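You operate a simulated robot arm through the tools that you are given. There is no shell and no other tool. Be economical: measure what you need, move in short steps, check, and stop when the job is done.

You are at the controls of a simulated robot arm. One attempt, no reset.

Task
Bond both earth lugs on the bond plate.
Fine: each on the seat beside it, yellow at the black knob, green at the blue one; tighten both knobs till the display shows under 0.10 OHM.
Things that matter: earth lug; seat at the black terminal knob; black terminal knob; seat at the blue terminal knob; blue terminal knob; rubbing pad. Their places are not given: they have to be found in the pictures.

The check looks at the end state, three seconds after you hand in, the way a careful person would. Anything else that was tipped, shoved, dropped, spilled or broken makes it a failure.

Robot
A 7-joint arm with a two-finger parallel gripper, fixed in place. Base frame: the origin is at the foot of the arm, x ahead of it, y to its left, z up. Units: m, rad, N and s.
With the tool pointing down near the work surface it reaches from about 0.3 to 0.7 m from the base axis. Its first joint turns from -1.152 to 1.152 rad. Payload 1.57 kg.
Tool frame: the origin (TCP) lies between the finger pads and is the grasp point; the fingertips stand 0.03 m ahead of it; z points along the fingers, y is the line along which they close. Largest opening 0.11 m; finger width 0.024, thickness 0.012; the body of the gripper, 0.048 by 0.112 m, starts 0.078 m behind the TCP.
Orientation is that of the tool frame in the base frame, as a unit quaternion [x, y, z, w]. With the fingers straight down and closing along the base's y, the tool's x points along the base's -x, its y along +y and its z along -z.

Tools
- The arm moves only by the tool apply_moves. Its argument "targets" is a list of rows, each a list of 7 numbers: the turn, a rotation vector about the tool's x, y, z in rad, then the shift along the tool's x, y, z in mm, then the closure in counts, from 0 (fully open) to 255 (shut). In form: [[ax, ay, az, tx, ty, tz, grip], ...]. A call has 1 to 10 rows; each row is the pose to reach, as a shift and turn from the pose commanded when the call began, along the tool's axes at that moment. Rows are played at 5 a second. More than 0.05 m and 0.15 rad between two rows, or a gripper value outside its range, and nothing of the call is played. A pose out of reach is approached as far as the arm can. The call stops where the force on the tool passes 70 N (or 10 N more than at its start, if that is more) or the arm is blocked; 0.2 s more then pass. The fingers move at their own pace (about 0.108 m/s each) and stop on an object; they squeeze with about 26 N. The grip force told is the motor's: it shows also when the fingers shut on nothing. Time passes only in rows, and 0.2 s behind the last, so rows that repeat a pose let the fingers close. It gives the time, the measured TCP pose, the force on the tool (base axes), the opening and the grip force at its end, in the units of the frame above (readings bear some noise).
- Cameras (640 x 400 px; columns grow to the right, rows downward): "scene" is fixed at [0.1744, -0.398, 1.4076]; the picture's right is [0.70, -0.71, 0.00], its down [-0.39, -0.38, -0.84] and it looks along [0.60, 0.59, -0.54] (base axes); focal length 277 px, centre (320, 200). "wrist" rides on the gripper at [-0.036, 0, -0.08] in the tool frame; the picture's right is [0.00, -1.00, 0.00], its down [0.97, 0.00, -0.24] and it looks along [0.24, 0.00, 0.97] (tool axes); focal length 218 px, centre (320, 200).
- capture(camera): a new picture of that camera. No time passes.
- probe_pixels(camera, pixels): for up to 12 pixels [column, row] of the newest picture of that camera ("zoom" is the newest enlarged one), the place [x, y, z] in the base frame of the surface seen there, good to about 0.002 m. No time passes.
- close_up(camera, box): a new picture of the part [left, top, right, bottom] of that camera's present view, enlarged. No time passes.
- close_job(): hands the job in; it is judged then, once.

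Keep the steps short. Do not move on a guess: measure, check each grasp and each placing, and mend mistakes. In all there are 80 turns and 46 pictures (those below and enlarged ones count). Leave the gripper open and the arm clear of the work at the hand-in unless told otherwise, and finish with a single line.

The tools are called after "Call:" as a command line: name --pt "numbers of a row" for each row, then --argument value for the rest, lists and objects as JSON in quotes. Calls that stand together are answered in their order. apply_moves: Moves the arm, as the interface text tells. Its arguments: {"type":"object","properties":{"targets":{"type":"array","items":{"type":"array","items":{"type":"number"}}}},"required":["targets"]} The other tools are called the same way: capture (camera) takes a picture; probe_pixels (camera, pixels) gives the place of the surface under pixels of a picture; close_up (camera, box) takes an enlarged picture of a part of a camera's view; close_job () hands the job in.

At the start:

```text
t: 0.0
tcp_pos: [0.3933, -0.0942, 1.264]
ee_rot: [0.0, 1.0, 0.0, 0.0]
ft_force: [-0.4, -1.0, 0.0]
finger_gap: 0.1102
grip_force: 0.1
```

scene: 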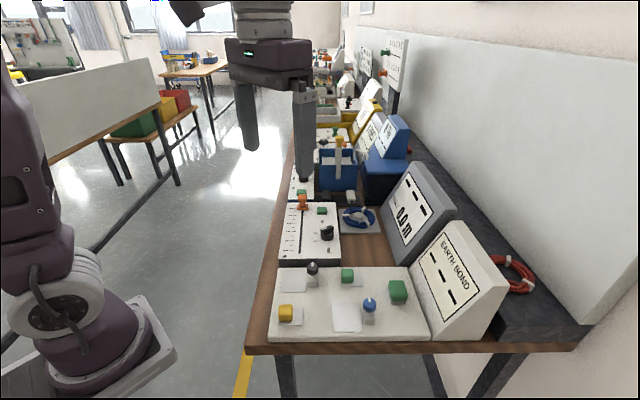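
wrist: 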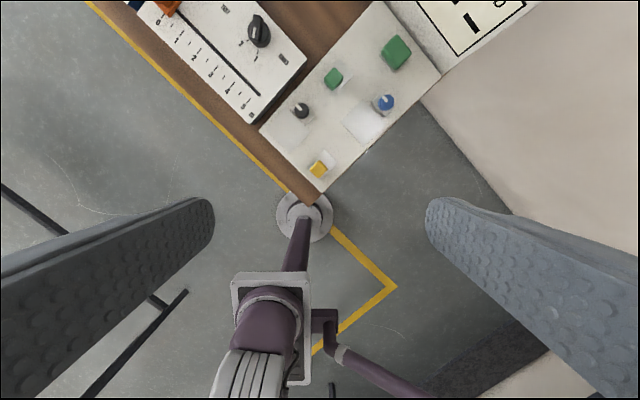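

I see the bond plate at the lower middle of the scene picture (270-430, 265-340). I enlarge it in both views.

Call:
close_up --camera "scene" --box '[260, 210, 520, 350]'

Call:
close_up --camera "wrist" --box '[240, 0, 450, 200]'

```text
2.46 times, centred on (390, 280) of scene
```

zoom: 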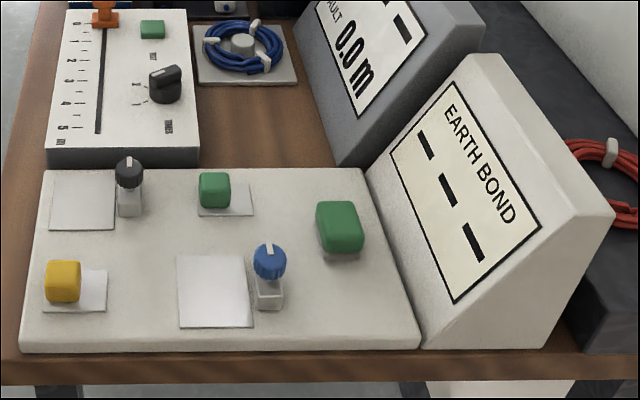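

```text
2.00 times, centred on (345, 100) of wrist
```

zoom: 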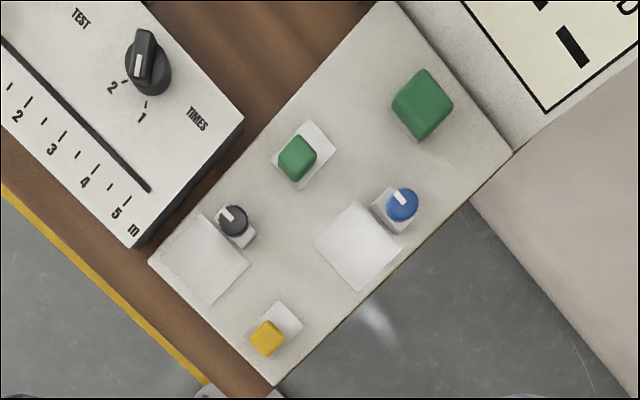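

The wrist zoom shows the yellow lug (268,338), green lug (297,157), large green pad (425,105), the knobs and both seats. I measure them.

Call:
probe_pixels --camera "zoom" --pixels '[[268, 338], [290, 317], [297, 157], [318, 140], [425, 102], [233, 217], [402, 203], [205, 258], [358, 245], [300, 230], [150, 262], [275, 385]]'

Call:
probe_pixels --camera "zoom" --pixels '[[161, 256], [211, 304], [248, 266], [203, 214], [313, 242], [363, 290], [403, 248], [355, 201], [247, 247], [410, 228], [280, 300], [303, 323]]'

Call:
close_up --camera "scene" --box '[265, 255, 355, 335]'

Call:
close_up --camera "scene" --box '[325, 255, 415, 335]'

```text
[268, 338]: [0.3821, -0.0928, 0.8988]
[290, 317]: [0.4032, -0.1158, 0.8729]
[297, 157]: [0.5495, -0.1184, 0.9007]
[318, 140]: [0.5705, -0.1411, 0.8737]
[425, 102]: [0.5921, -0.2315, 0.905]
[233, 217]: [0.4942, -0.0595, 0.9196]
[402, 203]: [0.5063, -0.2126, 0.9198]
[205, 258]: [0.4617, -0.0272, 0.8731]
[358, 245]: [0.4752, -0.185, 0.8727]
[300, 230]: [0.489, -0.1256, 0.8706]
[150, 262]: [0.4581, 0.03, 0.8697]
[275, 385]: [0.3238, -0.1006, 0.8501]
```

```text
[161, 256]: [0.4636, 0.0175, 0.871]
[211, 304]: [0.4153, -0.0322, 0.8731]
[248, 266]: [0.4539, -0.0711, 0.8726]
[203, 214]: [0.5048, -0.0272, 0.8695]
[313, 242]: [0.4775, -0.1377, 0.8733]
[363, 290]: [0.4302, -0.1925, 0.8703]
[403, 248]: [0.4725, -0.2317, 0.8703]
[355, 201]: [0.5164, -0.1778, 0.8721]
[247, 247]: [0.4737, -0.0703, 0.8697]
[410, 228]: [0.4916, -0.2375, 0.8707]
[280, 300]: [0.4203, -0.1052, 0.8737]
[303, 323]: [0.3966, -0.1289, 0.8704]
```

```text
5.00 times, centred on (310, 295) of scene
```

zoom: 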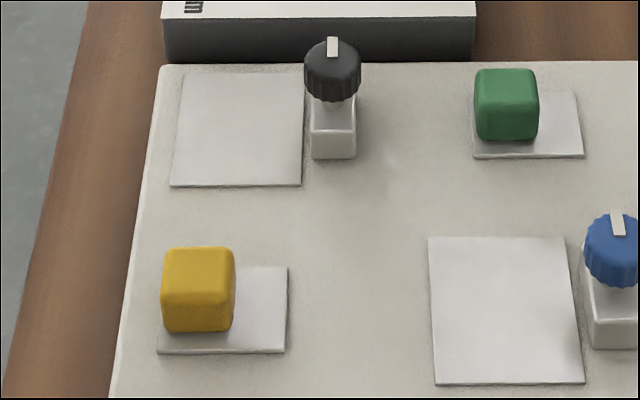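

```text
5.00 times, centred on (370, 295) of scene
```

zoom: 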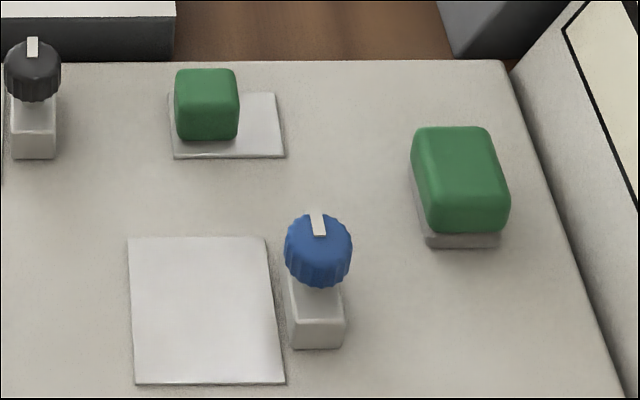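

Everything sits on a plate turned by 45°. I turn the tool 45° so the fingers close along the plate's short direction. I also come down to about z 1.10 over the plate to see the seats better.

Call:
apply_moves --pt "0 0 0.131 -8 -1 27 0" --pt "0 0 0.262 -16 -2 54 0" --pt "0 0 0.393 -24 -3 81 0" --pt "0 0 0.524 -32 -4 108 0" --pt "0 0 0.655 -40 -5 136 0" --pt "0 0 0.7854 -47 -6 164 0" --pt "0 0 0.7854 -47 -6 164 0"

Call:
capture --camera "wrist"

```text
t: 1.6
tcp_pos: [0.4389, -0.1001, 1.0994]
ee_rot: [0.383, 0.924, 0.0, 0.0]
ft_force: [0.1, -0.1, -0.6]
finger_gap: 0.1097
grip_force: 0.0
```

```text
39 pictures are left
```

wrist: 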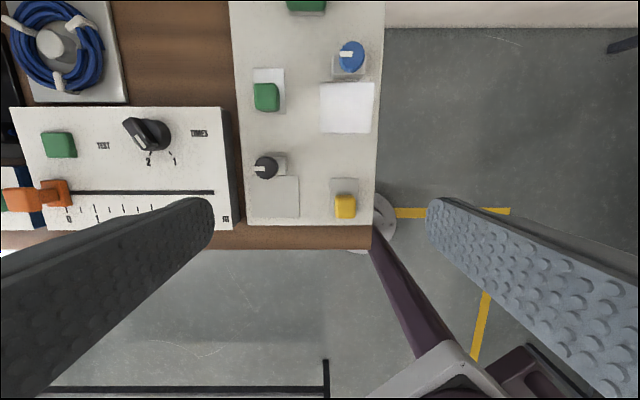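

In this view the black knob's seat (285,197) looks duller than the bright blue one (347,108). I take an enlarged look and measure.

Call:
close_up --camera "wrist" --box '[225, 0, 400, 110]'

Call:
close_up --camera "wrist" --box '[225, 130, 385, 230]'

Call:
probe_pixels --camera "zoom" --pixels '[[190, 187], [292, 187], [190, 343], [292, 343], [440, 255], [523, 255], [445, 345], [525, 345], [440, 190], [530, 190], [160, 150], [482, 305]]'

```text
3.64 times, centred on (312, 55) of wrist
```

zoom: 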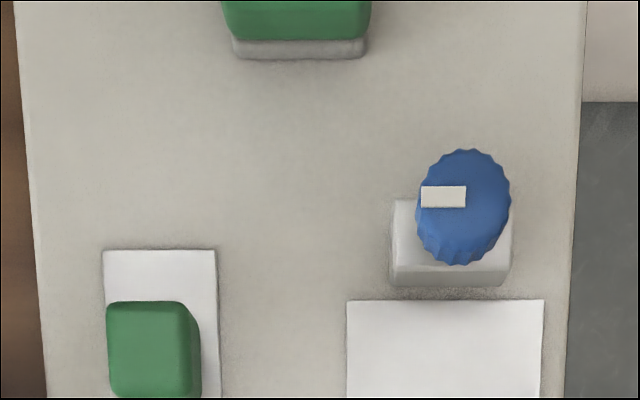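

```text
4.00 times, centred on (305, 180) of wrist
```

zoom: 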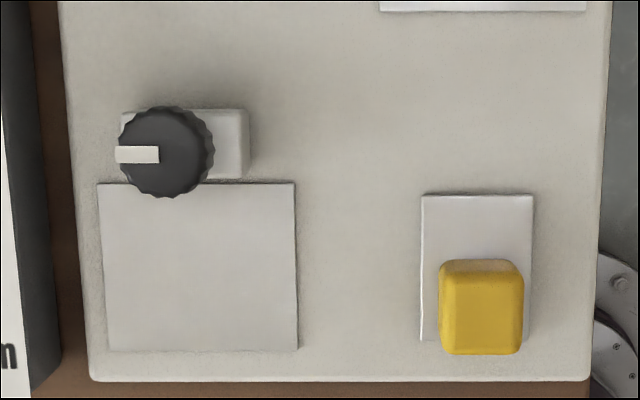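

```text
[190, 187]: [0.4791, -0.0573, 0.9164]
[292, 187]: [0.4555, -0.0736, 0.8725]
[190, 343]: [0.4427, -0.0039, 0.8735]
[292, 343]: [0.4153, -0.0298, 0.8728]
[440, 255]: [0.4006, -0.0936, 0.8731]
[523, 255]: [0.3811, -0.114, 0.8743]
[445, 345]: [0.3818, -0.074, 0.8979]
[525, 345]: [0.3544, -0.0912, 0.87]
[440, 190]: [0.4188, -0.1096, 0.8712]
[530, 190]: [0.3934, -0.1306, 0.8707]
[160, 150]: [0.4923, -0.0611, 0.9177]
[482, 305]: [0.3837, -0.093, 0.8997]
```

The black seat is dull, the blue one bright, so the black seat needs rubbing with the pad before the yellow lug goes on. The pad top is at about (0.592,-0.232,0.905). I move above it to measure it.

Call:
apply_moves --pt "0 0 0 -40 3 10 0" --pt "0 0 0 -80 6 20 0" --pt "0 0 0 -120 9 30 0" --pt "0 0 0 -160 12 40 0" --pt "0 0 0 -201 15.5 50 0" --pt "0 0 0 -201 15.5 50 0"

Call:
capture --camera "wrist"

```text
t: 3.0
tcp_pos: [0.5946, -0.2299, 1.0506]
ee_rot: [0.382, 0.924, 0.0, 0.0]
ft_force: [0.2, 0.1, -0.2]
finger_gap: 0.1098
grip_force: 0.1
```

```text
36 pictures are left
```

wrist: 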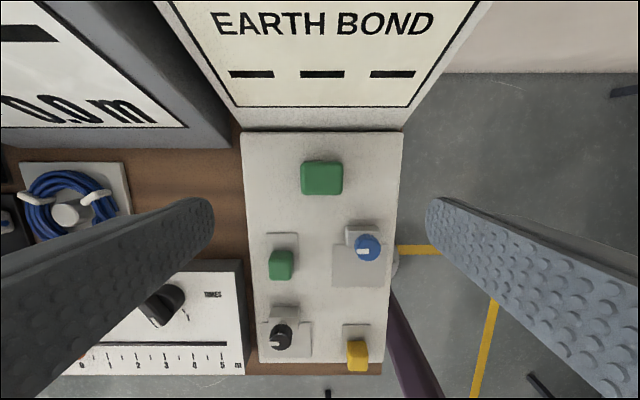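

Now the brightness is the other way round: the blue seat looks grey from here. That is partly glare, so I enlarge and compare.

Call:
close_up --camera "wrist" --box '[235, 210, 400, 380]'

Call:
probe_pixels --camera "wrist" --pixels '[[304, 166], [340, 165], [304, 189], [340, 189], [322, 175], [338, 136], [322, 200], [298, 180], [345, 180], [300, 135], [350, 100], [322, 160]]'

```text
2.35 times, centred on (318, 295) of wrist
```

zoom: 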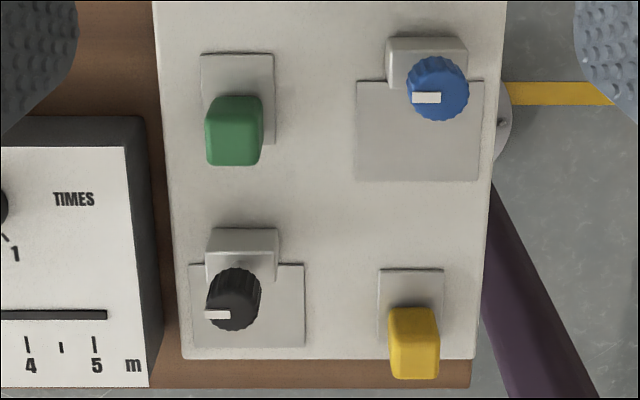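

```text
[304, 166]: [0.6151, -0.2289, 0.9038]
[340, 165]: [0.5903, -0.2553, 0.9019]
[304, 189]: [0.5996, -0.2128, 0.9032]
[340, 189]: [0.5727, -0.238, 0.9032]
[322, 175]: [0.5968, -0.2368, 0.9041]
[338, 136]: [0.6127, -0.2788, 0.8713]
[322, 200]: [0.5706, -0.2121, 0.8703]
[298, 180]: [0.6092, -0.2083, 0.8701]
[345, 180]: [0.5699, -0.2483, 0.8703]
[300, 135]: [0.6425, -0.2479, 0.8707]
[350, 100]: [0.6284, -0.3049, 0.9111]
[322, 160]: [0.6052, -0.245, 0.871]
```

The two seats look alike from here, so looks don't settle it and I will rub both. The pad's centre is about (0.594,-0.234), its top at 0.904. I go straight down on it with the fingers open, then close.

Call:
apply_moves --pt "0 0 0 -2.6 -2.9 35 0" --pt "0 0 0 -2.6 -2.9 70 0" --pt "0 0 0 -2.6 -2.9 105 0" --pt "0 0 0 -2.6 -2.9 125 0" --pt "0 0 0 -2.6 -2.9 142 0" --pt "0 0 0 -2.6 -2.9 142 0"

Call:
apply_moves --pt "0 0 0 0 0 0 200" --pt "0 0 0 0 0 0 200" --pt "0 0 0 0 0 0 200"

Call:
capture --camera "wrist"

```text
t: 4.4
tcp_pos: [0.5928, -0.2344, 0.9085]
ee_rot: [0.383, 0.924, 0.0, 0.0]
ft_force: [-0.3, 0.2, 0.4]
finger_gap: 0.1099
grip_force: 0.0
```

```text
t: 5.2
tcp_pos: [0.5935, -0.2345, 0.9088]
ee_rot: [0.382, 0.924, 0.0, 0.0]
ft_force: [0.1, -0.1, 0.8]
finger_gap: 0.0453
grip_force: 25.6
```

```text
34 pictures are left
```

wrist: 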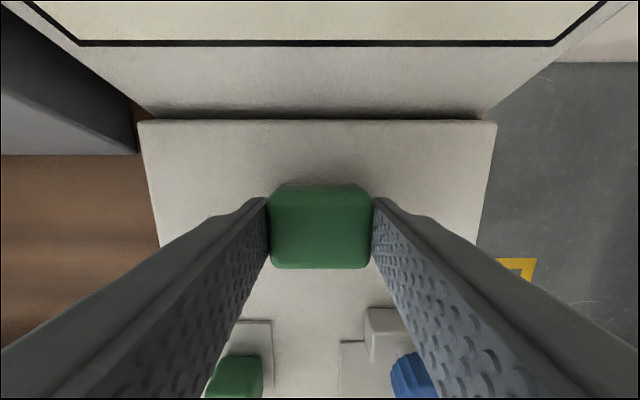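

The pad is held (45 mm gap). I lift it 80 mm and carry it over the blue seat centre (0.474,-0.185), offset 3 mm away from the knob, then lower to just above the seat.

Call:
apply_moves --pt "0 0 0 0 0 -40 200" --pt "0 0 0 0 0 -80 200" --pt "0 0 0 41 -16 -80 200" --pt "0 0 0 82 -32 -80 200" --pt "0 0 0 122 -49 -80 200" --pt "0 0 0 122 -49 -80 200" --pt "0 0 0 122 -49 -45 200" --pt "0 0 0 122 -49 -15 200" --pt "0 0 0 122 -49 -15 200"

Call:
close_up --camera "scene" --box '[280, 240, 460, 350]'

Call:
capture --camera "wrist"

```text
t: 7.2
tcp_pos: [0.4719, -0.1818, 0.923]
ee_rot: [0.384, 0.923, 0.0, -0.001]
ft_force: [-0.2, -0.2, -1.1]
finger_gap: 0.0451
grip_force: 25.8
```

```text
3.56 times, centred on (370, 295) of scene
```

zoom: 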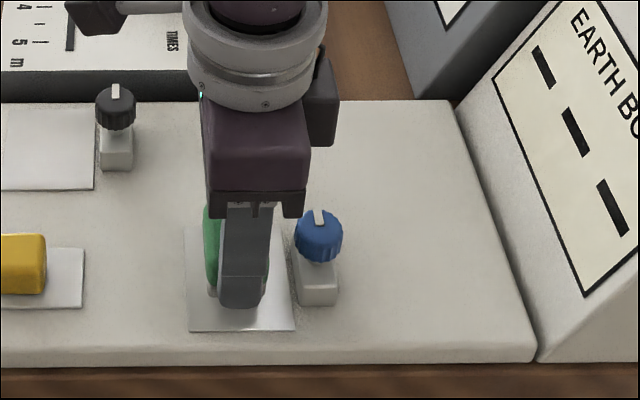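

```text
32 pictures are left
```

wrist: 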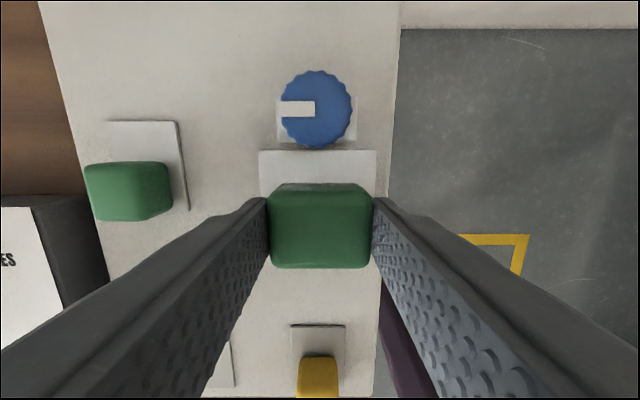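

The pad is well centred over the blue seat in the wrist view. I lower it 12 mm to make contact and read the force.

Call:
apply_moves --pt "0 0 0 0 0 8 200" --pt "0 0 0 0 0 12 200" --pt "0 0 0 0 0 12 200"

```text
t: 8.0
tcp_pos: [0.4713, -0.1837, 0.9097]
ee_rot: [0.382, 0.924, 0.0, 0.0]
ft_force: [-1.0, 0.6, 1.9]
finger_gap: 0.0451
grip_force: 25.5
```

There is light contact now (about 2 N). I press 2 mm further.

Call:
apply_moves --pt "0 0 0 0 0 1 200" --pt "0 0 0 0 0 2 200" --pt "0 0 0 0 0 2 200"

```text
t: 8.8
tcp_pos: [0.471, -0.1844, 0.9092]
ee_rot: [0.383, 0.924, 0.0, 0.001]
ft_force: [-7.2, 3.1, 24.1]
finger_gap: 0.0456
grip_force: 26.7
```

The pad presses with 24 N. I ease off slightly and rub back and forth over the seat.

Call:
apply_moves --pt "0 0 0 0 9 -0.7 200" --pt "0 0 0 0 -9 -0.7 200" --pt "0 0 0 0 9 -0.7 200" --pt "0 0 0 -6 9 -0.7 200" --pt "0 0 0 -6 -9 -0.7 200" --pt "0 0 0 -6 9 -0.7 200" --pt "0 0 0 6 9 -0.7 200" --pt "0 0 0 6 -9 -0.7 200" --pt "0 0 0 6 9 -0.7 200" --pt "0 0 0 0 0 -0.7 200"

Call:
apply_moves --pt "0 0 0 0 9 0 200" --pt "0 0 0 0 -9 0 200" --pt "0 0 0 0 9 0 200" --pt "0 0 0 -6 9 0 200" --pt "0 0 0 -6 -9 0 200" --pt "0 0 0 -6 9 0 200" --pt "0 0 0 6 9 0 200" --pt "0 0 0 6 -9 0 200" --pt "0 0 0 6 9 0 200" --pt "0 0 0 0 0 0 200"

Call:
apply_moves --pt "0 0 0 0 0 -30 200" --pt "0 0 0 0 0 -70 200" --pt "0 0 0 40 0 -100 200" --pt "0 0 0 60 0 -100 200" --pt "0 0 0 60 0 -100 200"

Call:
capture --camera "wrist"

Call:
close_up --camera "scene" --box '[260, 220, 520, 350]'

```text
t: 11.0
tcp_pos: [0.4723, -0.1851, 0.9097]
ee_rot: [0.383, 0.924, 0.001, -0.001]
ft_force: [0.5, 3.8, 9.6]
finger_gap: 0.045
grip_force: 25.9
```

```text
t: 13.2
tcp_pos: [0.4711, -0.1848, 0.9098]
ee_rot: [0.383, 0.924, -0.001, 0.0]
ft_force: [0.3, -0.7, -0.6]
finger_gap: 0.045
grip_force: 26.1
```

```text
t: 14.4
tcp_pos: [0.43, -0.1404, 1.0103]
ee_rot: [0.383, 0.924, 0.0, 0.0]
ft_force: [0.4, -0.2, 0.0]
finger_gap: 0.0451
grip_force: 25.8
```

```text
31 pictures are left
```

wrist: 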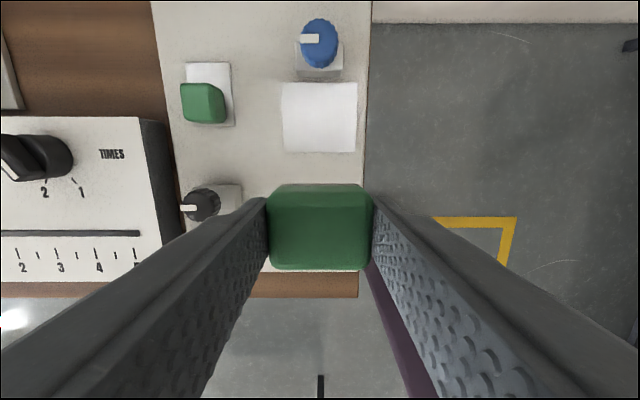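

```text
2.46 times, centred on (390, 285) of scene
```

zoom: 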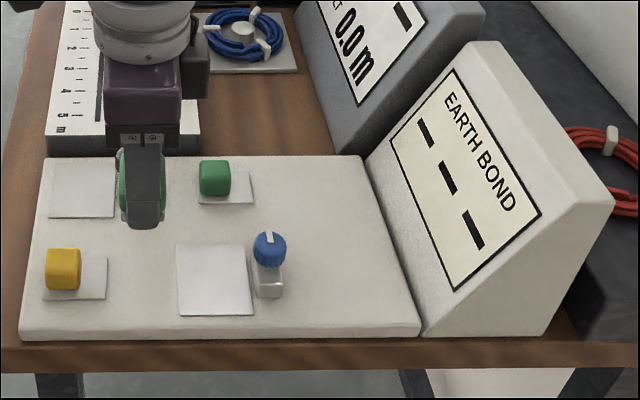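

The blue seat is rubbed and nothing else was disturbed. Next I carry the pad over the black seat centre (0.459,-0.028) and lower it to near contact.

Call:
apply_moves --pt "0 0 0 21 33 0 200" --pt "0 0 0 41 66 0 200" --pt "0 0 0 61.5 100 0 200" --pt "0 0 0 61.5 100 0 200" --pt "0 0 0 61.5 100 40 200" --pt "0 0 0 61.5 100 80 200" --pt "0 0 0 61.5 100 90 200" --pt "0 0 0 61.5 100 90 200"

Call:
capture --camera "wrist"

```text
t: 16.2
tcp_pos: [0.4571, -0.0248, 0.9195]
ee_rot: [0.383, 0.924, 0.0, -0.001]
ft_force: [-0.2, -1.0, -1.0]
finger_gap: 0.0451
grip_force: 26.0
```

```text
29 pictures are left
```

wrist: 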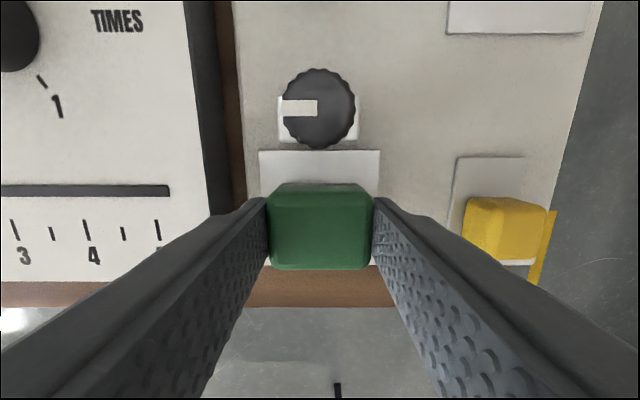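

The pad is centred on the black seat, with the neighbouring box clear on the left. I lower it in small steps to contact.

Call:
apply_moves --pt "0 0 0 0 0 8 200" --pt "0 0 0 0 0 11 200" --pt "0 0 0 0 0 11 200"

Call:
apply_moves --pt "0 0 0 0 0 0.8 200" --pt "0 0 0 0 0 1.6 200" --pt "0 0 0 0 0 1.6 200"

```text
t: 17.0
tcp_pos: [0.4578, -0.0273, 0.9095]
ee_rot: [0.383, 0.924, 0.001, 0.001]
ft_force: [-0.3, -0.1, 0.3]
finger_gap: 0.0457
grip_force: 26.0
```

```text
t: 17.8
tcp_pos: [0.4562, -0.0277, 0.9073]
ee_rot: [0.382, 0.924, 0.0, 0.001]
ft_force: [0.0, 2.0, 24.1]
finger_gap: 0.0451
grip_force: 25.8
```

Contact is at 24 N. I rub with short strokes, adding a little depth as I go so the pressure holds.

Call:
apply_moves --pt "0 0 0 0 6 -0.3 200" --pt "0 0 0 0 -6 -0.3 200" --pt "0 0 0 0 6 0 200" --pt "0 0 0 -6 6 0 200" --pt "0 0 0 -6 -6 0 200" --pt "0 0 0 -6 6 0.3 200" --pt "0 0 0 6 6 0.3 200" --pt "0 0 0 6 -6 0.3 200" --pt "0 0 0 6 6 0.5 200" --pt "0 0 0 0 0 0.5 200"

Call:
apply_moves --pt "0 0 0 0 6 0.3 200" --pt "0 0 0 0 -6 0.3 200" --pt "0 0 0 0 6 0.5 200" --pt "0 0 0 -6 6 0.5 200" --pt "0 0 0 -6 -6 0.5 200" --pt "0 0 0 -6 6 0.7 200" --pt "0 0 0 6 6 0.7 200" --pt "0 0 0 6 -6 0.7 200" --pt "0 0 0 6 6 0.8 200" --pt "0 0 0 0 0 0.8 200"

```text
t: 20.0
tcp_pos: [0.4566, -0.0267, 0.9061]
ee_rot: [0.382, 0.924, 0.001, 0.0]
ft_force: [0.4, 9.3, 24.1]
finger_gap: 0.0453
grip_force: 26.0
```

```text
t: 22.2
tcp_pos: [0.4558, -0.0278, 0.9059]
ee_rot: [0.382, 0.924, 0.0, 0.0]
ft_force: [-0.6, 7.8, 21.2]
finger_gap: 0.0454
grip_force: 26.2
```

I held 20-24 N throughout. I lift away toward the front to see whether the seat changed.

Call:
apply_moves --pt "0 0 0 0 0 -30 200" --pt "0 0 0 0 0 -70 200" --pt "0 0 0 0 -40 -100 200" --pt "0 0 0 0 -80 -100 200" --pt "0 0 0 0 -80 -100 200"

Call:
close_up --camera "scene" --box '[260, 250, 420, 350]'

```text
t: 23.4
tcp_pos: [0.3997, -0.086, 1.0054]
ee_rot: [0.382, 0.924, 0.0, 0.0]
ft_force: [-0.7, -0.3, -0.1]
finger_gap: 0.0451
grip_force: 26.5
```

```text
4.00 times, centred on (340, 300) of scene
```

zoom: 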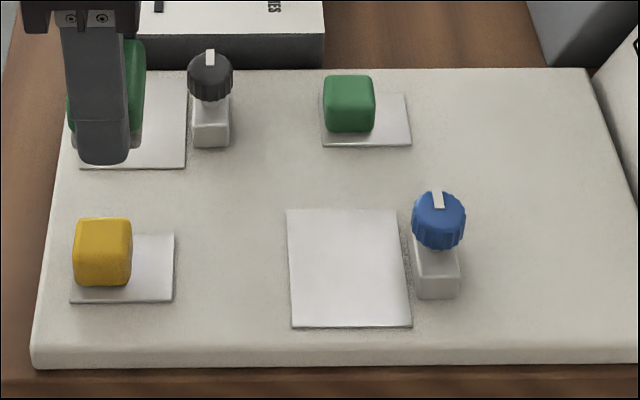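

Both seats are now equally bright. I carry the pad back to its original spot at (0.5935,-0.2345).

Call:
apply_moves --pt "0 0 0 -40 5 0 200" --pt "0 0 0 -80 10 0 200" --pt "0 0 0 -120 15 0 200" --pt "0 0 0 -160 20 0 200" --pt "0 0 0 -200 26 0 200" --pt "0 0 0 -242 32 0 200" --pt "0 0 0 -242 32 0 200" --pt "0 0 0 -242 32 45 200" --pt "0 0 0 -242 32 80 200" --pt "0 0 0 -242 32 95 200"

Call:
apply_moves --pt "0 0 0 0 0 3 200" --pt "0 0 0 0 0 5.5 200" --pt "0 0 0 0 0 5.5 200"

```text
t: 25.6
tcp_pos: [0.5927, -0.2327, 0.9104]
ee_rot: [0.382, 0.924, 0.0, 0.0]
ft_force: [0.0, 0.8, -1.1]
finger_gap: 0.0453
grip_force: 25.9
```

```text
t: 26.4
tcp_pos: [0.5945, -0.2319, 0.9048]
ee_rot: [0.383, 0.924, 0.0, 0.0]
ft_force: [0.3, 1.3, -0.6]
finger_gap: 0.0452
grip_force: 26.2
```

I lower 1 mm more, open, and lift off.

Call:
apply_moves --pt "0 0 0 0 0 1 200" --pt "0 0 0 0 0 1 200" --pt "0 0 0 0 0 1 0" --pt "0 0 0 0 0 1 0" --pt "0 0 0 0 0 1 0" --pt "0 0 0 0 0 -40 0" --pt "0 0 0 0 0 -85 0" --pt "0 0 0 0 0 -130 0" --pt "0 0 0 0 0 -130 0"

```text
t: 28.4
tcp_pos: [0.5917, -0.2316, 1.0348]
ee_rot: [0.382, 0.924, 0.0, 0.0]
ft_force: [0.3, 0.2, 0.3]
finger_gap: 0.11
grip_force: 0.1
```

The pad is released. Next I move above the green lug near (0.5495,-0.118) for a close measurement.

Call:
apply_moves --pt "0 0 0 37 17 0 0" --pt "0 0 0 74 34 0 0" --pt "0 0 0 110 50 0 0" --pt "0 0 0 110 50 25 0" --pt "0 0 0 110 50 25 0"

Call:
capture --camera "wrist"

```text
t: 29.6
tcp_pos: [0.5504, -0.1176, 1.0103]
ee_rot: [0.383, 0.924, 0.001, 0.0]
ft_force: [-0.4, 0.8, 0.5]
finger_gap: 0.1098
grip_force: 0.0
```

```text
27 pictures are left
```

wrist: 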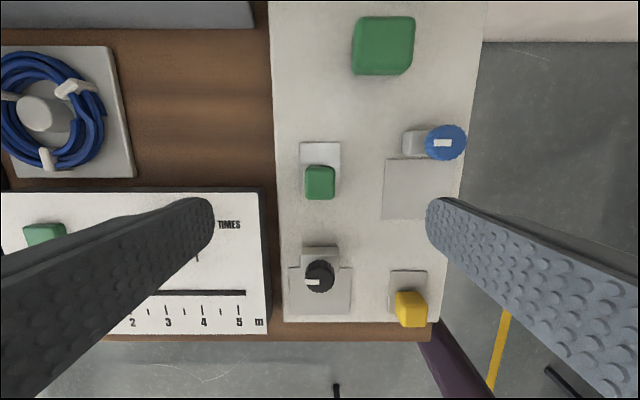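

The green lug's block is at (320,182). I measure its block and plate corners.

Call:
probe_pixels --camera "wrist" --pixels '[[309, 170], [332, 170], [309, 192], [332, 192], [320, 178], [302, 145], [338, 145], [302, 175], [338, 175], [320, 156], [398, 148], [445, 142]]'

Call:
close_up --camera "wrist" --box '[260, 100, 480, 240]'

```text
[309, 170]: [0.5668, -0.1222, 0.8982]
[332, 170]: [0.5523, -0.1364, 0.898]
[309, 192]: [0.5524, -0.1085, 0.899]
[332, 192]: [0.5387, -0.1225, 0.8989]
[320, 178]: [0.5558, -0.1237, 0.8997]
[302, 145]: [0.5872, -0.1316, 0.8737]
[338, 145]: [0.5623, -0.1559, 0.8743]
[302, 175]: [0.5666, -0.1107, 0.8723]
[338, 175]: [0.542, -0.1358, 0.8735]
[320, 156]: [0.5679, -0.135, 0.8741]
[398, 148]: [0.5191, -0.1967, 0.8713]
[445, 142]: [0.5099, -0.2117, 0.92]
```

```text
2.86 times, centred on (370, 170) of wrist
```

zoom: 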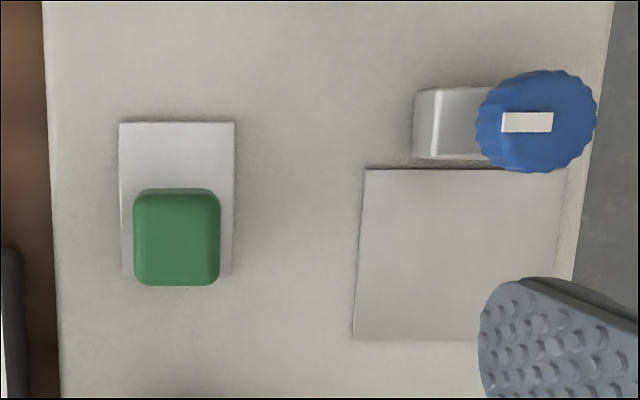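

The green block is centred at (0.5526,-0.1224), top at 0.899, with its tab 31 mm toward the display end. I narrow the fingers to about 50 mm and go down around it.

Call:
apply_moves --pt "0 0 0 -5 -1.8 0 139" --pt "0 0 0 -5 -1.8 0 139" --pt "0 0 0 -5 -1.8 0 139" --pt "0 0 0 -5 -1.8 40 139" --pt "0 0 0 -5 -1.8 75 139" --pt "0 0 0 -5 -1.8 101 139" --pt "0 0 0 -5 -1.8 101 139"

Call:
apply_moves --pt "0 0 0 0 0 0 255" --pt "0 0 0 0 0 0 255" --pt "0 0 0 0 0 0 255"

Call:
capture --camera "wrist"

```text
t: 31.2
tcp_pos: [0.5529, -0.1237, 0.9104]
ee_rot: [0.382, 0.924, -0.001, 0.0]
ft_force: [0.3, -0.4, 0.5]
finger_gap: 0.05
grip_force: 0.1
```

```text
t: 32.0
tcp_pos: [0.5527, -0.1238, 0.9104]
ee_rot: [0.382, 0.924, 0.0, 0.0]
ft_force: [-0.6, 0.7, 0.0]
finger_gap: 0.0267
grip_force: 25.7
```

```text
25 pictures are left
```

wrist: 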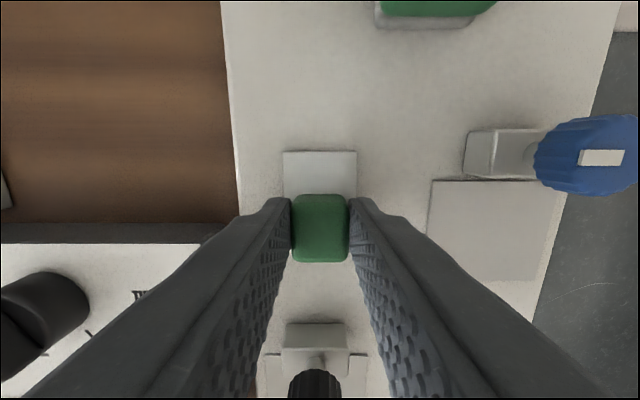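

The green lug is held (26.7 mm). I lift it 80 mm, carry it over the blue seat, and lower it to about 12 mm above.

Call:
apply_moves --pt "0 0 0 0 0 -40 255" --pt "0 0 0 0 0 -80 255" --pt "0 0 0 6 -33 -80 255" --pt "0 0 0 13 -66 -80 255" --pt "0 0 0 18.9 -99.1 -80 255" --pt "0 0 0 18.9 -99.1 -80 255" --pt "0 0 0 18.9 -99.1 -45 255" --pt "0 0 0 18.9 -99.1 -14 255" --pt "0 0 0 18.9 -99.1 -14 255"

Call:
capture --camera "wrist"

```text
t: 34.0
tcp_pos: [0.4706, -0.181, 0.9234]
ee_rot: [0.383, 0.924, -0.001, 0.0]
ft_force: [0.0, -0.8, 0.1]
finger_gap: 0.0271
grip_force: 26.3
```

```text
24 pictures are left
```

wrist: 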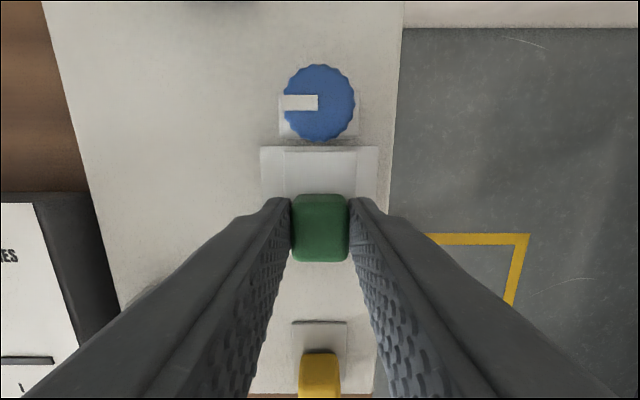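

The tab is aligned with the seat in the wrist view (tab columns 285-357 inside seat 260-378). I lower it onto the seat.

Call:
apply_moves --pt "0 0 0 1 0 6 255" --pt "0 0 0 1 0 9 255" --pt "0 0 0 1 0 11 255" --pt "0 0 0 1 0 11 255"

Call:
capture --camera "wrist"

```text
t: 35.0
tcp_pos: [0.4694, -0.1803, 0.913]
ee_rot: [0.383, 0.924, 0.001, 0.0]
ft_force: [0.5, 0.1, -0.3]
finger_gap: 0.0271
grip_force: 25.8
```

```text
23 pictures are left
```

wrist: 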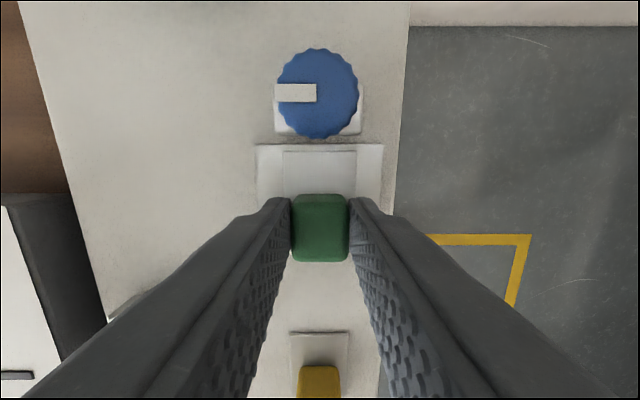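

It is well placed and just above contact. I go 1.5 mm further, check the force, then release and rise.

Call:
apply_moves --pt "0 0 0 0 0 0.8 255" --pt "0 0 0 0 0 1.5 255" --pt "0 0 0 0 0 1.5 255"

Call:
apply_moves --pt "0 0 0 0 0 0 139" --pt "0 0 0 0 0 0 139" --pt "0 0 0 0 0 0 139" --pt "0 0 0 0 0 -40 139" --pt "0 0 0 0 0 -85 139" --pt "0 0 0 0 0 -85 139"

Call:
capture --camera "wrist"

```text
t: 35.8
tcp_pos: [0.4686, -0.1796, 0.9113]
ee_rot: [0.383, 0.924, 0.0, 0.001]
ft_force: [-2.8, 0.1, 24.6]
finger_gap: 0.0268
grip_force: 26.1
```

```text
t: 37.2
tcp_pos: [0.4724, -0.1794, 0.9965]
ee_rot: [0.382, 0.924, 0.001, 0.0]
ft_force: [-0.2, 0.5, 0.2]
finger_gap: 0.0501
grip_force: 0.0
```

```text
22 pictures are left
```

wrist: 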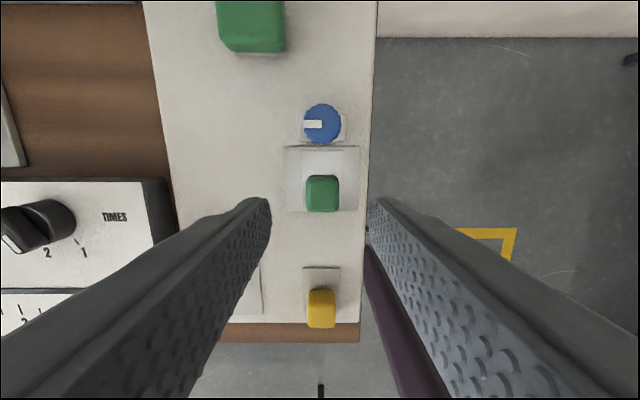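

The green lug sits on the blue seat. Now I move above the yellow lug at about (0.381,-0.091).

Call:
apply_moves --pt "0 0 0 43 -1 -15 139" --pt "0 0 0 86 -2 -15 139" --pt "0 0 0 128 -2.8 -15 139" --pt "0 0 0 128 -2.8 -15 139"

Call:
capture --camera "wrist"

```text
t: 38.2
tcp_pos: [0.3776, -0.0921, 1.0082]
ee_rot: [0.383, 0.924, 0.001, 0.0]
ft_force: [0.4, -0.1, -0.8]
finger_gap: 0.0501
grip_force: 0.1
```

```text
21 pictures are left
```

wrist: 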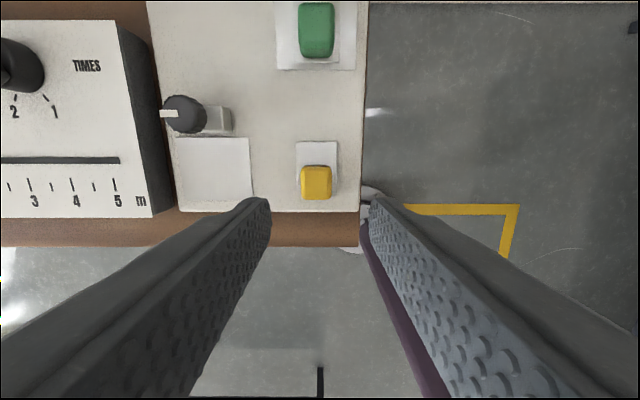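

Call:
probe_pixels --camera "wrist" --pixels '[[305, 171], [328, 171], [305, 192], [328, 192], [316, 180], [298, 145], [336, 145], [178, 140], [247, 140], [252, 196], [187, 199], [218, 120]]'

```text
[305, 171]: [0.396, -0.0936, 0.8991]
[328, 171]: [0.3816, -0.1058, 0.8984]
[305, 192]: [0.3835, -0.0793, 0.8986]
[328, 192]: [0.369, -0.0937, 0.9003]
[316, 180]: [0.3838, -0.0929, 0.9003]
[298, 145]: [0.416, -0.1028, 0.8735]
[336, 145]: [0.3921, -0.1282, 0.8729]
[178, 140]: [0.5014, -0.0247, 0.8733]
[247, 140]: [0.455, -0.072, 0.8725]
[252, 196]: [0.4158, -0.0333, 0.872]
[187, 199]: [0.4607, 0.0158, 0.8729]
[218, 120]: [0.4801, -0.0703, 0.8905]
```

The yellow block's centre is (0.3825,-0.0931) and the black seat's centre (0.458,-0.0286). I go down on the block and grip.

Call:
apply_moves --pt "0 0 0 -4.2 2.8 0 139" --pt "0 0 0 -4.2 2.8 40 139" --pt "0 0 0 -4.2 2.8 75 139" --pt "0 0 0 -4.2 2.8 98 139" --pt "0 0 0 -4.2 2.8 98 139"

Call:
apply_moves --pt "0 0 0 0 0 0 255" --pt "0 0 0 0 0 0 255" --pt "0 0 0 0 0 0 255"

Call:
capture --camera "wrist"

```text
t: 39.4
tcp_pos: [0.3815, -0.0929, 0.9131]
ee_rot: [0.382, 0.924, 0.0, -0.001]
ft_force: [0.3, -0.5, -0.1]
finger_gap: 0.0501
grip_force: 0.0
```

```text
t: 40.2
tcp_pos: [0.3819, -0.0922, 0.9128]
ee_rot: [0.382, 0.924, 0.0, 0.0]
ft_force: [0.1, 0.2, 0.2]
finger_gap: 0.0269
grip_force: 26.4
```

```text
20 pictures are left
```

wrist: 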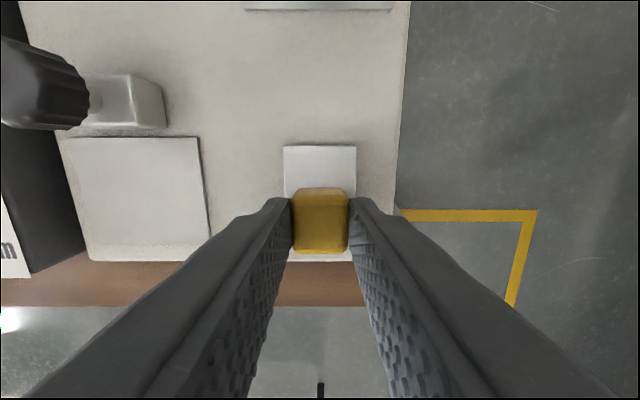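

The yellow lug is held. I lift it, carry it 99 mm sideways over the black seat, and lower it to about 10 mm above.

Call:
apply_moves --pt "0 0 0 0 0 -35 255" --pt "0 0 0 0 0 -70 255" --pt "0 0 0 0 33 -70 255" --pt "0 0 0 0 66 -70 255" --pt "0 0 0 0 99 -70 255" --pt "0 0 0 0 99 -70 255" --pt "0 0 0 0 99 -35 255" --pt "0 0 0 0 99 -10 255" --pt "0 0 0 0 99 -5 255" --pt "0 0 0 0 99 -5 255"

Call:
capture --camera "wrist"

```text
t: 42.4
tcp_pos: [0.4537, -0.021, 0.9176]
ee_rot: [0.383, 0.924, 0.0, 0.0]
ft_force: [-0.5, 0.3, -0.2]
finger_gap: 0.0267
grip_force: 26.3
```

```text
19 pictures are left
```

wrist: 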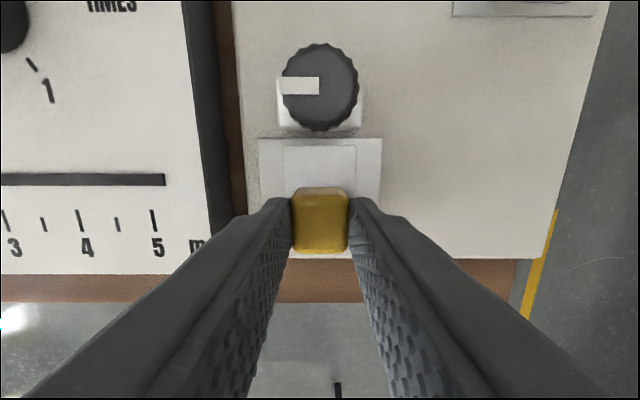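

The tab is centred on the seat. I lower it to contact.

Call:
apply_moves --pt "0 0 0 0 0 1.5 255" --pt "0 0 0 0 0 3 255" --pt "0 0 0 0 0 3 255"

```text
t: 43.2
tcp_pos: [0.452, -0.0232, 0.9145]
ee_rot: [0.382, 0.924, -0.001, -0.001]
ft_force: [-2.1, -0.3, 4.1]
finger_gap: 0.0272
grip_force: 25.7
```

Contact at 4 N. I release, rise, and look.

Call:
apply_moves --pt "0 0 0 0 0 0 155" --pt "0 0 0 0 0 0 155" --pt "0 0 0 0 0 0 155" --pt "0 0 0 0 0 -40 155" --pt "0 0 0 0 0 -85 155" --pt "0 0 0 0 0 -85 155"

Call:
capture --camera "wrist"

Call:
close_up --camera "scene" --box '[260, 210, 520, 350]'

```text
t: 44.6
tcp_pos: [0.452, -0.0248, 1.0004]
ee_rot: [0.383, 0.924, 0.0, 0.0]
ft_force: [0.4, -0.2, 0.9]
finger_gap: 0.0432
grip_force: 0.0
```

```text
18 pictures are left
```

wrist: 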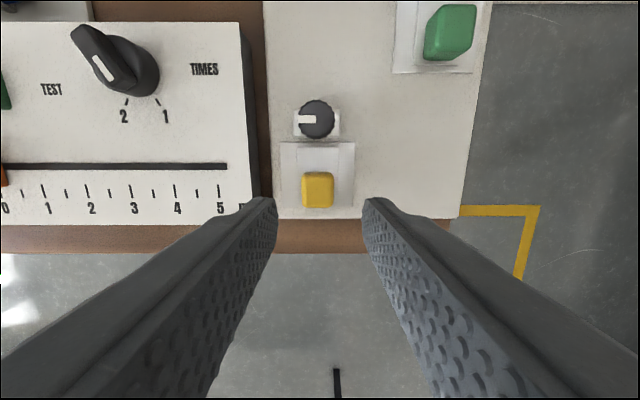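

```text
2.46 times, centred on (390, 280) of scene
```

zoom: 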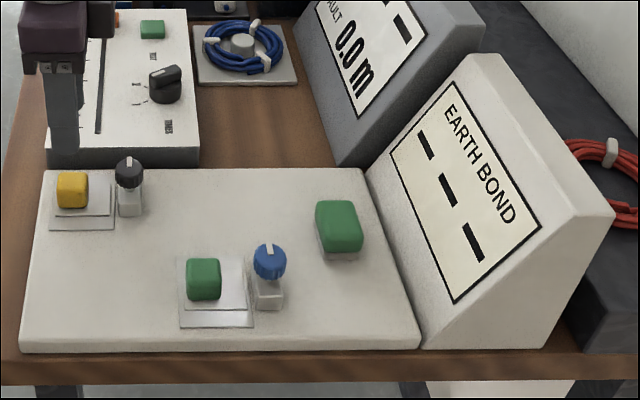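

Both lugs are on their seats and the display still shows dashes. I move above the black knob and measure it.

Call:
apply_moves --pt "0 0 0 -28 2 0 155" --pt "0 0 0 -54.5 4 0 155" --pt "0 0 0 -54.5 4 0 155"

Call:
close_up --camera "wrist" --box '[270, 130, 390, 240]'

Call:
probe_pixels --camera "wrist" --pixels '[[320, 180], [310, 180], [330, 180], [320, 170], [320, 190], [305, 180], [335, 180]]'

```text
t: 45.4
tcp_pos: [0.4926, -0.0597, 1.0026]
ee_rot: [0.382, 0.924, 0.0, 0.001]
ft_force: [-1.0, -0.5, 0.6]
finger_gap: 0.0431
grip_force: 0.1
```

```text
3.64 times, centred on (330, 185) of wrist
```

zoom: 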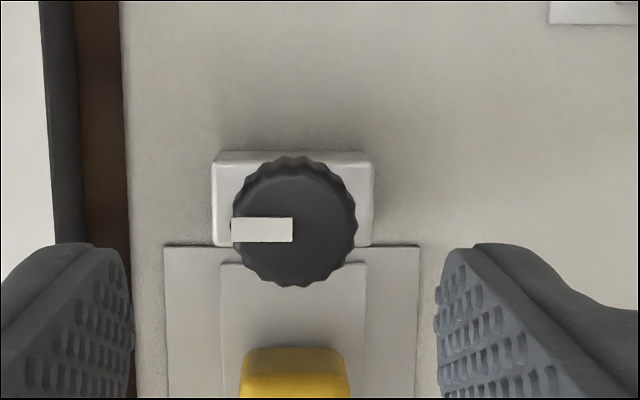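

```text
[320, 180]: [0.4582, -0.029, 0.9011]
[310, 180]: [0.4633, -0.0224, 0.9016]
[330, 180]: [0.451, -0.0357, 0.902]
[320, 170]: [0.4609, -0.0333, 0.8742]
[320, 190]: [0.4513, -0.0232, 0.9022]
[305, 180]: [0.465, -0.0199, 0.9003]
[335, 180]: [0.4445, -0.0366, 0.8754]
```

The probe used the older full picture. I measure again on the enlarged one, with the knob centred at (294,222).

Call:
probe_pixels --camera "zoom" --pixels '[[294, 222], [240, 215], [350, 222], [294, 165], [294, 275], [320, 240], [265, 230], [218, 200], [368, 200], [310, 380], [294, 284], [355, 222]]'

```text
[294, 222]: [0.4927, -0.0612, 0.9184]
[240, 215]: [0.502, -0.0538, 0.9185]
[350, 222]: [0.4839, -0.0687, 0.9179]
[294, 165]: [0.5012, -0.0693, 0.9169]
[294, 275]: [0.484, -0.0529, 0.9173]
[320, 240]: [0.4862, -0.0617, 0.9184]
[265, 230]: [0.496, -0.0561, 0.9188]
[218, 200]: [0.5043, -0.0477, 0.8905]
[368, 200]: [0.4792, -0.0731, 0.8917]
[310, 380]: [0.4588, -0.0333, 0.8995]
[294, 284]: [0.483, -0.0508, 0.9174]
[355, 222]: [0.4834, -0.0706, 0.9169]
```

The black knob's axis is (0.4927,-0.0611), top 0.918, diameter about 25 mm. I centre over it, go down so the fingertips are at about 0.902, and grip.

Call:
apply_moves --pt "0 0 0 -1.1 -0.9 25 155" --pt "0 0 0 -1.1 -0.9 50 155" --pt "0 0 0 -1.1 -0.9 70 155" --pt "0 0 0 -1.1 -0.9 70 155" --pt "0 0 0 -1.1 -0.9 70 255" --pt "0 0 0 -1.1 -0.9 70 255" --pt "0 0 0 -1.1 -0.9 70 255"

Call:
close_up --camera "wrist" --box '[200, 100, 440, 300]'

```text
t: 47.0
tcp_pos: [0.4926, -0.062, 0.9295]
ee_rot: [0.383, 0.924, 0.0, 0.0]
ft_force: [-1.1, -2.6, -11.7]
finger_gap: 0.0259
grip_force: 37.3
```

```text
2.00 times, centred on (320, 200) of wrist
```

zoom: 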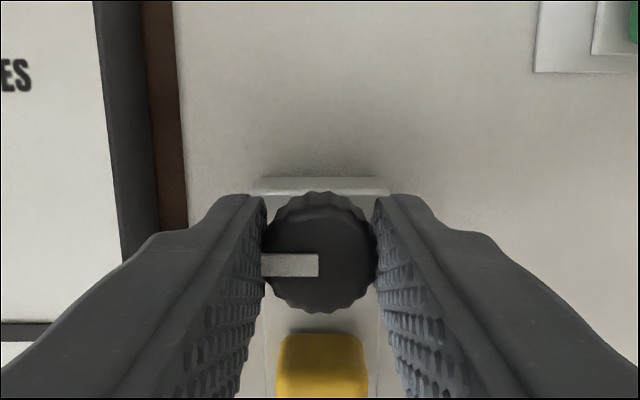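

The knob is gripped (25.9 mm). I turn it clockwise seen from above (+ about tool z), 0.6 rad first, and check.

Call:
apply_moves --pt "0 0 0.12 0 0 0 255" --pt "0 0 0.24 0 0 0 255" --pt "0 0 0.36 0 0 0 255" --pt "0 0 0.48 0 0 0 255" --pt "0 0 0.6 0 0 0 255" --pt "0 0 0.6 0 0 0 255"

Call:
close_up --camera "scene" --box '[260, 210, 520, 350]'

```text
t: 48.4
tcp_pos: [0.4908, -0.0626, 0.9297]
ee_rot: [0.639, 0.769, -0.001, 0.0]
ft_force: [-14.9, -29.9, -10.7]
finger_gap: 0.0261
grip_force: 36.5
```

```text
2.46 times, centred on (390, 280) of scene
```

zoom: 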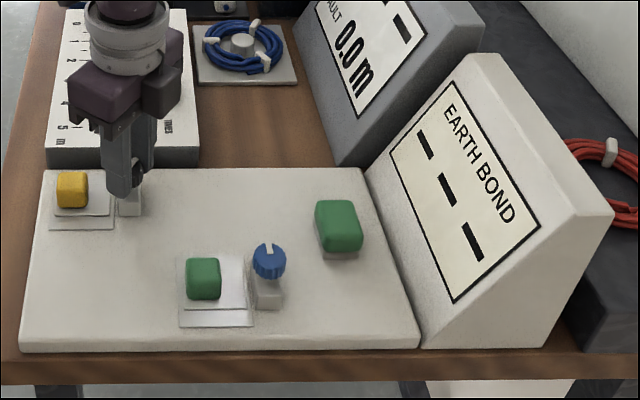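

The turn goes on, but a side force (-15,-30 N) shows I am about 2 mm off axis. I shift the grip centre by (-1.2,-2) mm and check the knob.

Call:
apply_moves --pt "0 0 0 -0.9 -0.8 0 255" --pt "0 0 0 -1.7 -1.5 0 255" --pt "0 0 0 -1.7 -1.5 0 255"

Call:
close_up --camera "wrist" --box '[200, 100, 440, 300]'

```text
t: 49.2
tcp_pos: [0.4934, -0.0611, 0.9291]
ee_rot: [0.638, 0.77, 0.001, 0.001]
ft_force: [0.9, -24.9, -26.6]
finger_gap: 0.026
grip_force: 37.3
```

```text
2.00 times, centred on (320, 200) of wrist
```

zoom: 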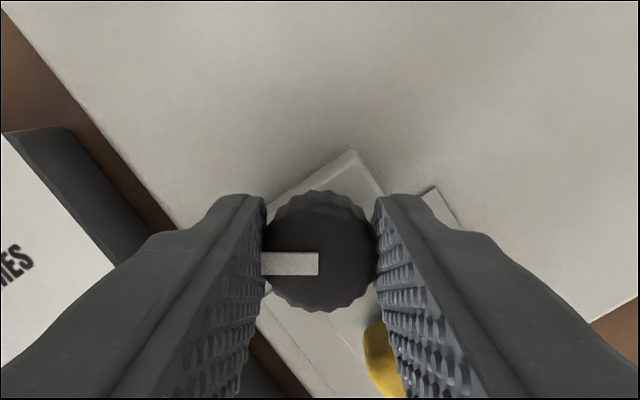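

The knob turns with the fingers (the mark stays at the left finger). The tool is being pulled down and toward -y, so I follow by 1 mm down and 1.5 mm in -y, then turn 0.45 rad more.

Call:
apply_moves --pt "0 0 0 -1.5 -0.3 1 255" --pt "0 0 0 -1.5 -0.3 1 255" --pt "0 0 0.15 -1.5 -0.3 1.2 255" --pt "0 0 0.3 -1.5 -0.3 1.4 255" --pt "0 0 0.45 -1.5 -0.3 1.6 255" --pt "0 0 0.45 -1.5 -0.3 1.6 255"

Call:
close_up --camera "scene" --box '[260, 210, 520, 350]'

```text
t: 50.6
tcp_pos: [0.4922, -0.0621, 0.9286]
ee_rot: [0.795, 0.607, 0.001, 0.0]
ft_force: [-6.1, 9.8, 35.0]
finger_gap: 0.0264
grip_force: 37.8
```

```text
2.46 times, centred on (390, 280) of scene
```

zoom: 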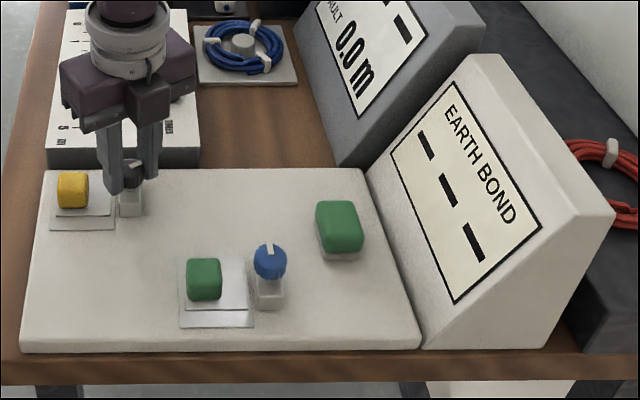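

The upward force of 35 N means I am now slightly low. I rise 0.8 mm and keep turning 0.6 rad.

Call:
apply_moves --pt "0 0 0 0 0 -0.9 255" --pt "0 0 0.12 0 0 -0.9 255" --pt "0 0 0.24 0 0 -0.9 255" --pt "0 0 0.36 0 0 -0.9 255" --pt "0 0 0.48 0 0 -0.9 255" --pt "0 0 0.6 0 0 -0.9 255" --pt "0 0 0.6 0 0 -0.9 255"

Call:
close_up --camera "wrist" --box '[200, 100, 440, 300]'

```text
t: 52.2
tcp_pos: [0.4909, -0.062, 0.9292]
ee_rot: [0.938, 0.346, 0.0, -0.002]
ft_force: [-15.4, 23.9, 11.1]
finger_gap: 0.026
grip_force: 37.1
```

```text
2.00 times, centred on (320, 200) of wrist
```

zoom: 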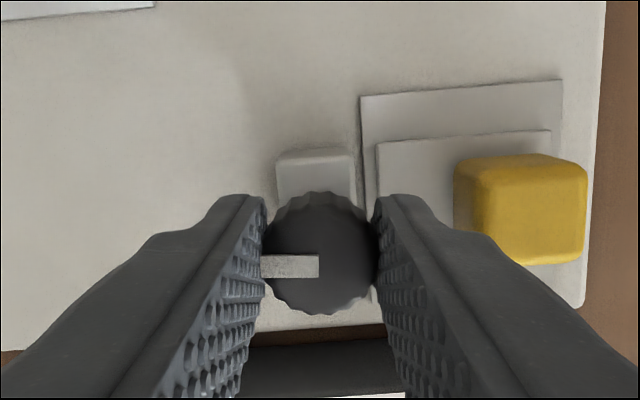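

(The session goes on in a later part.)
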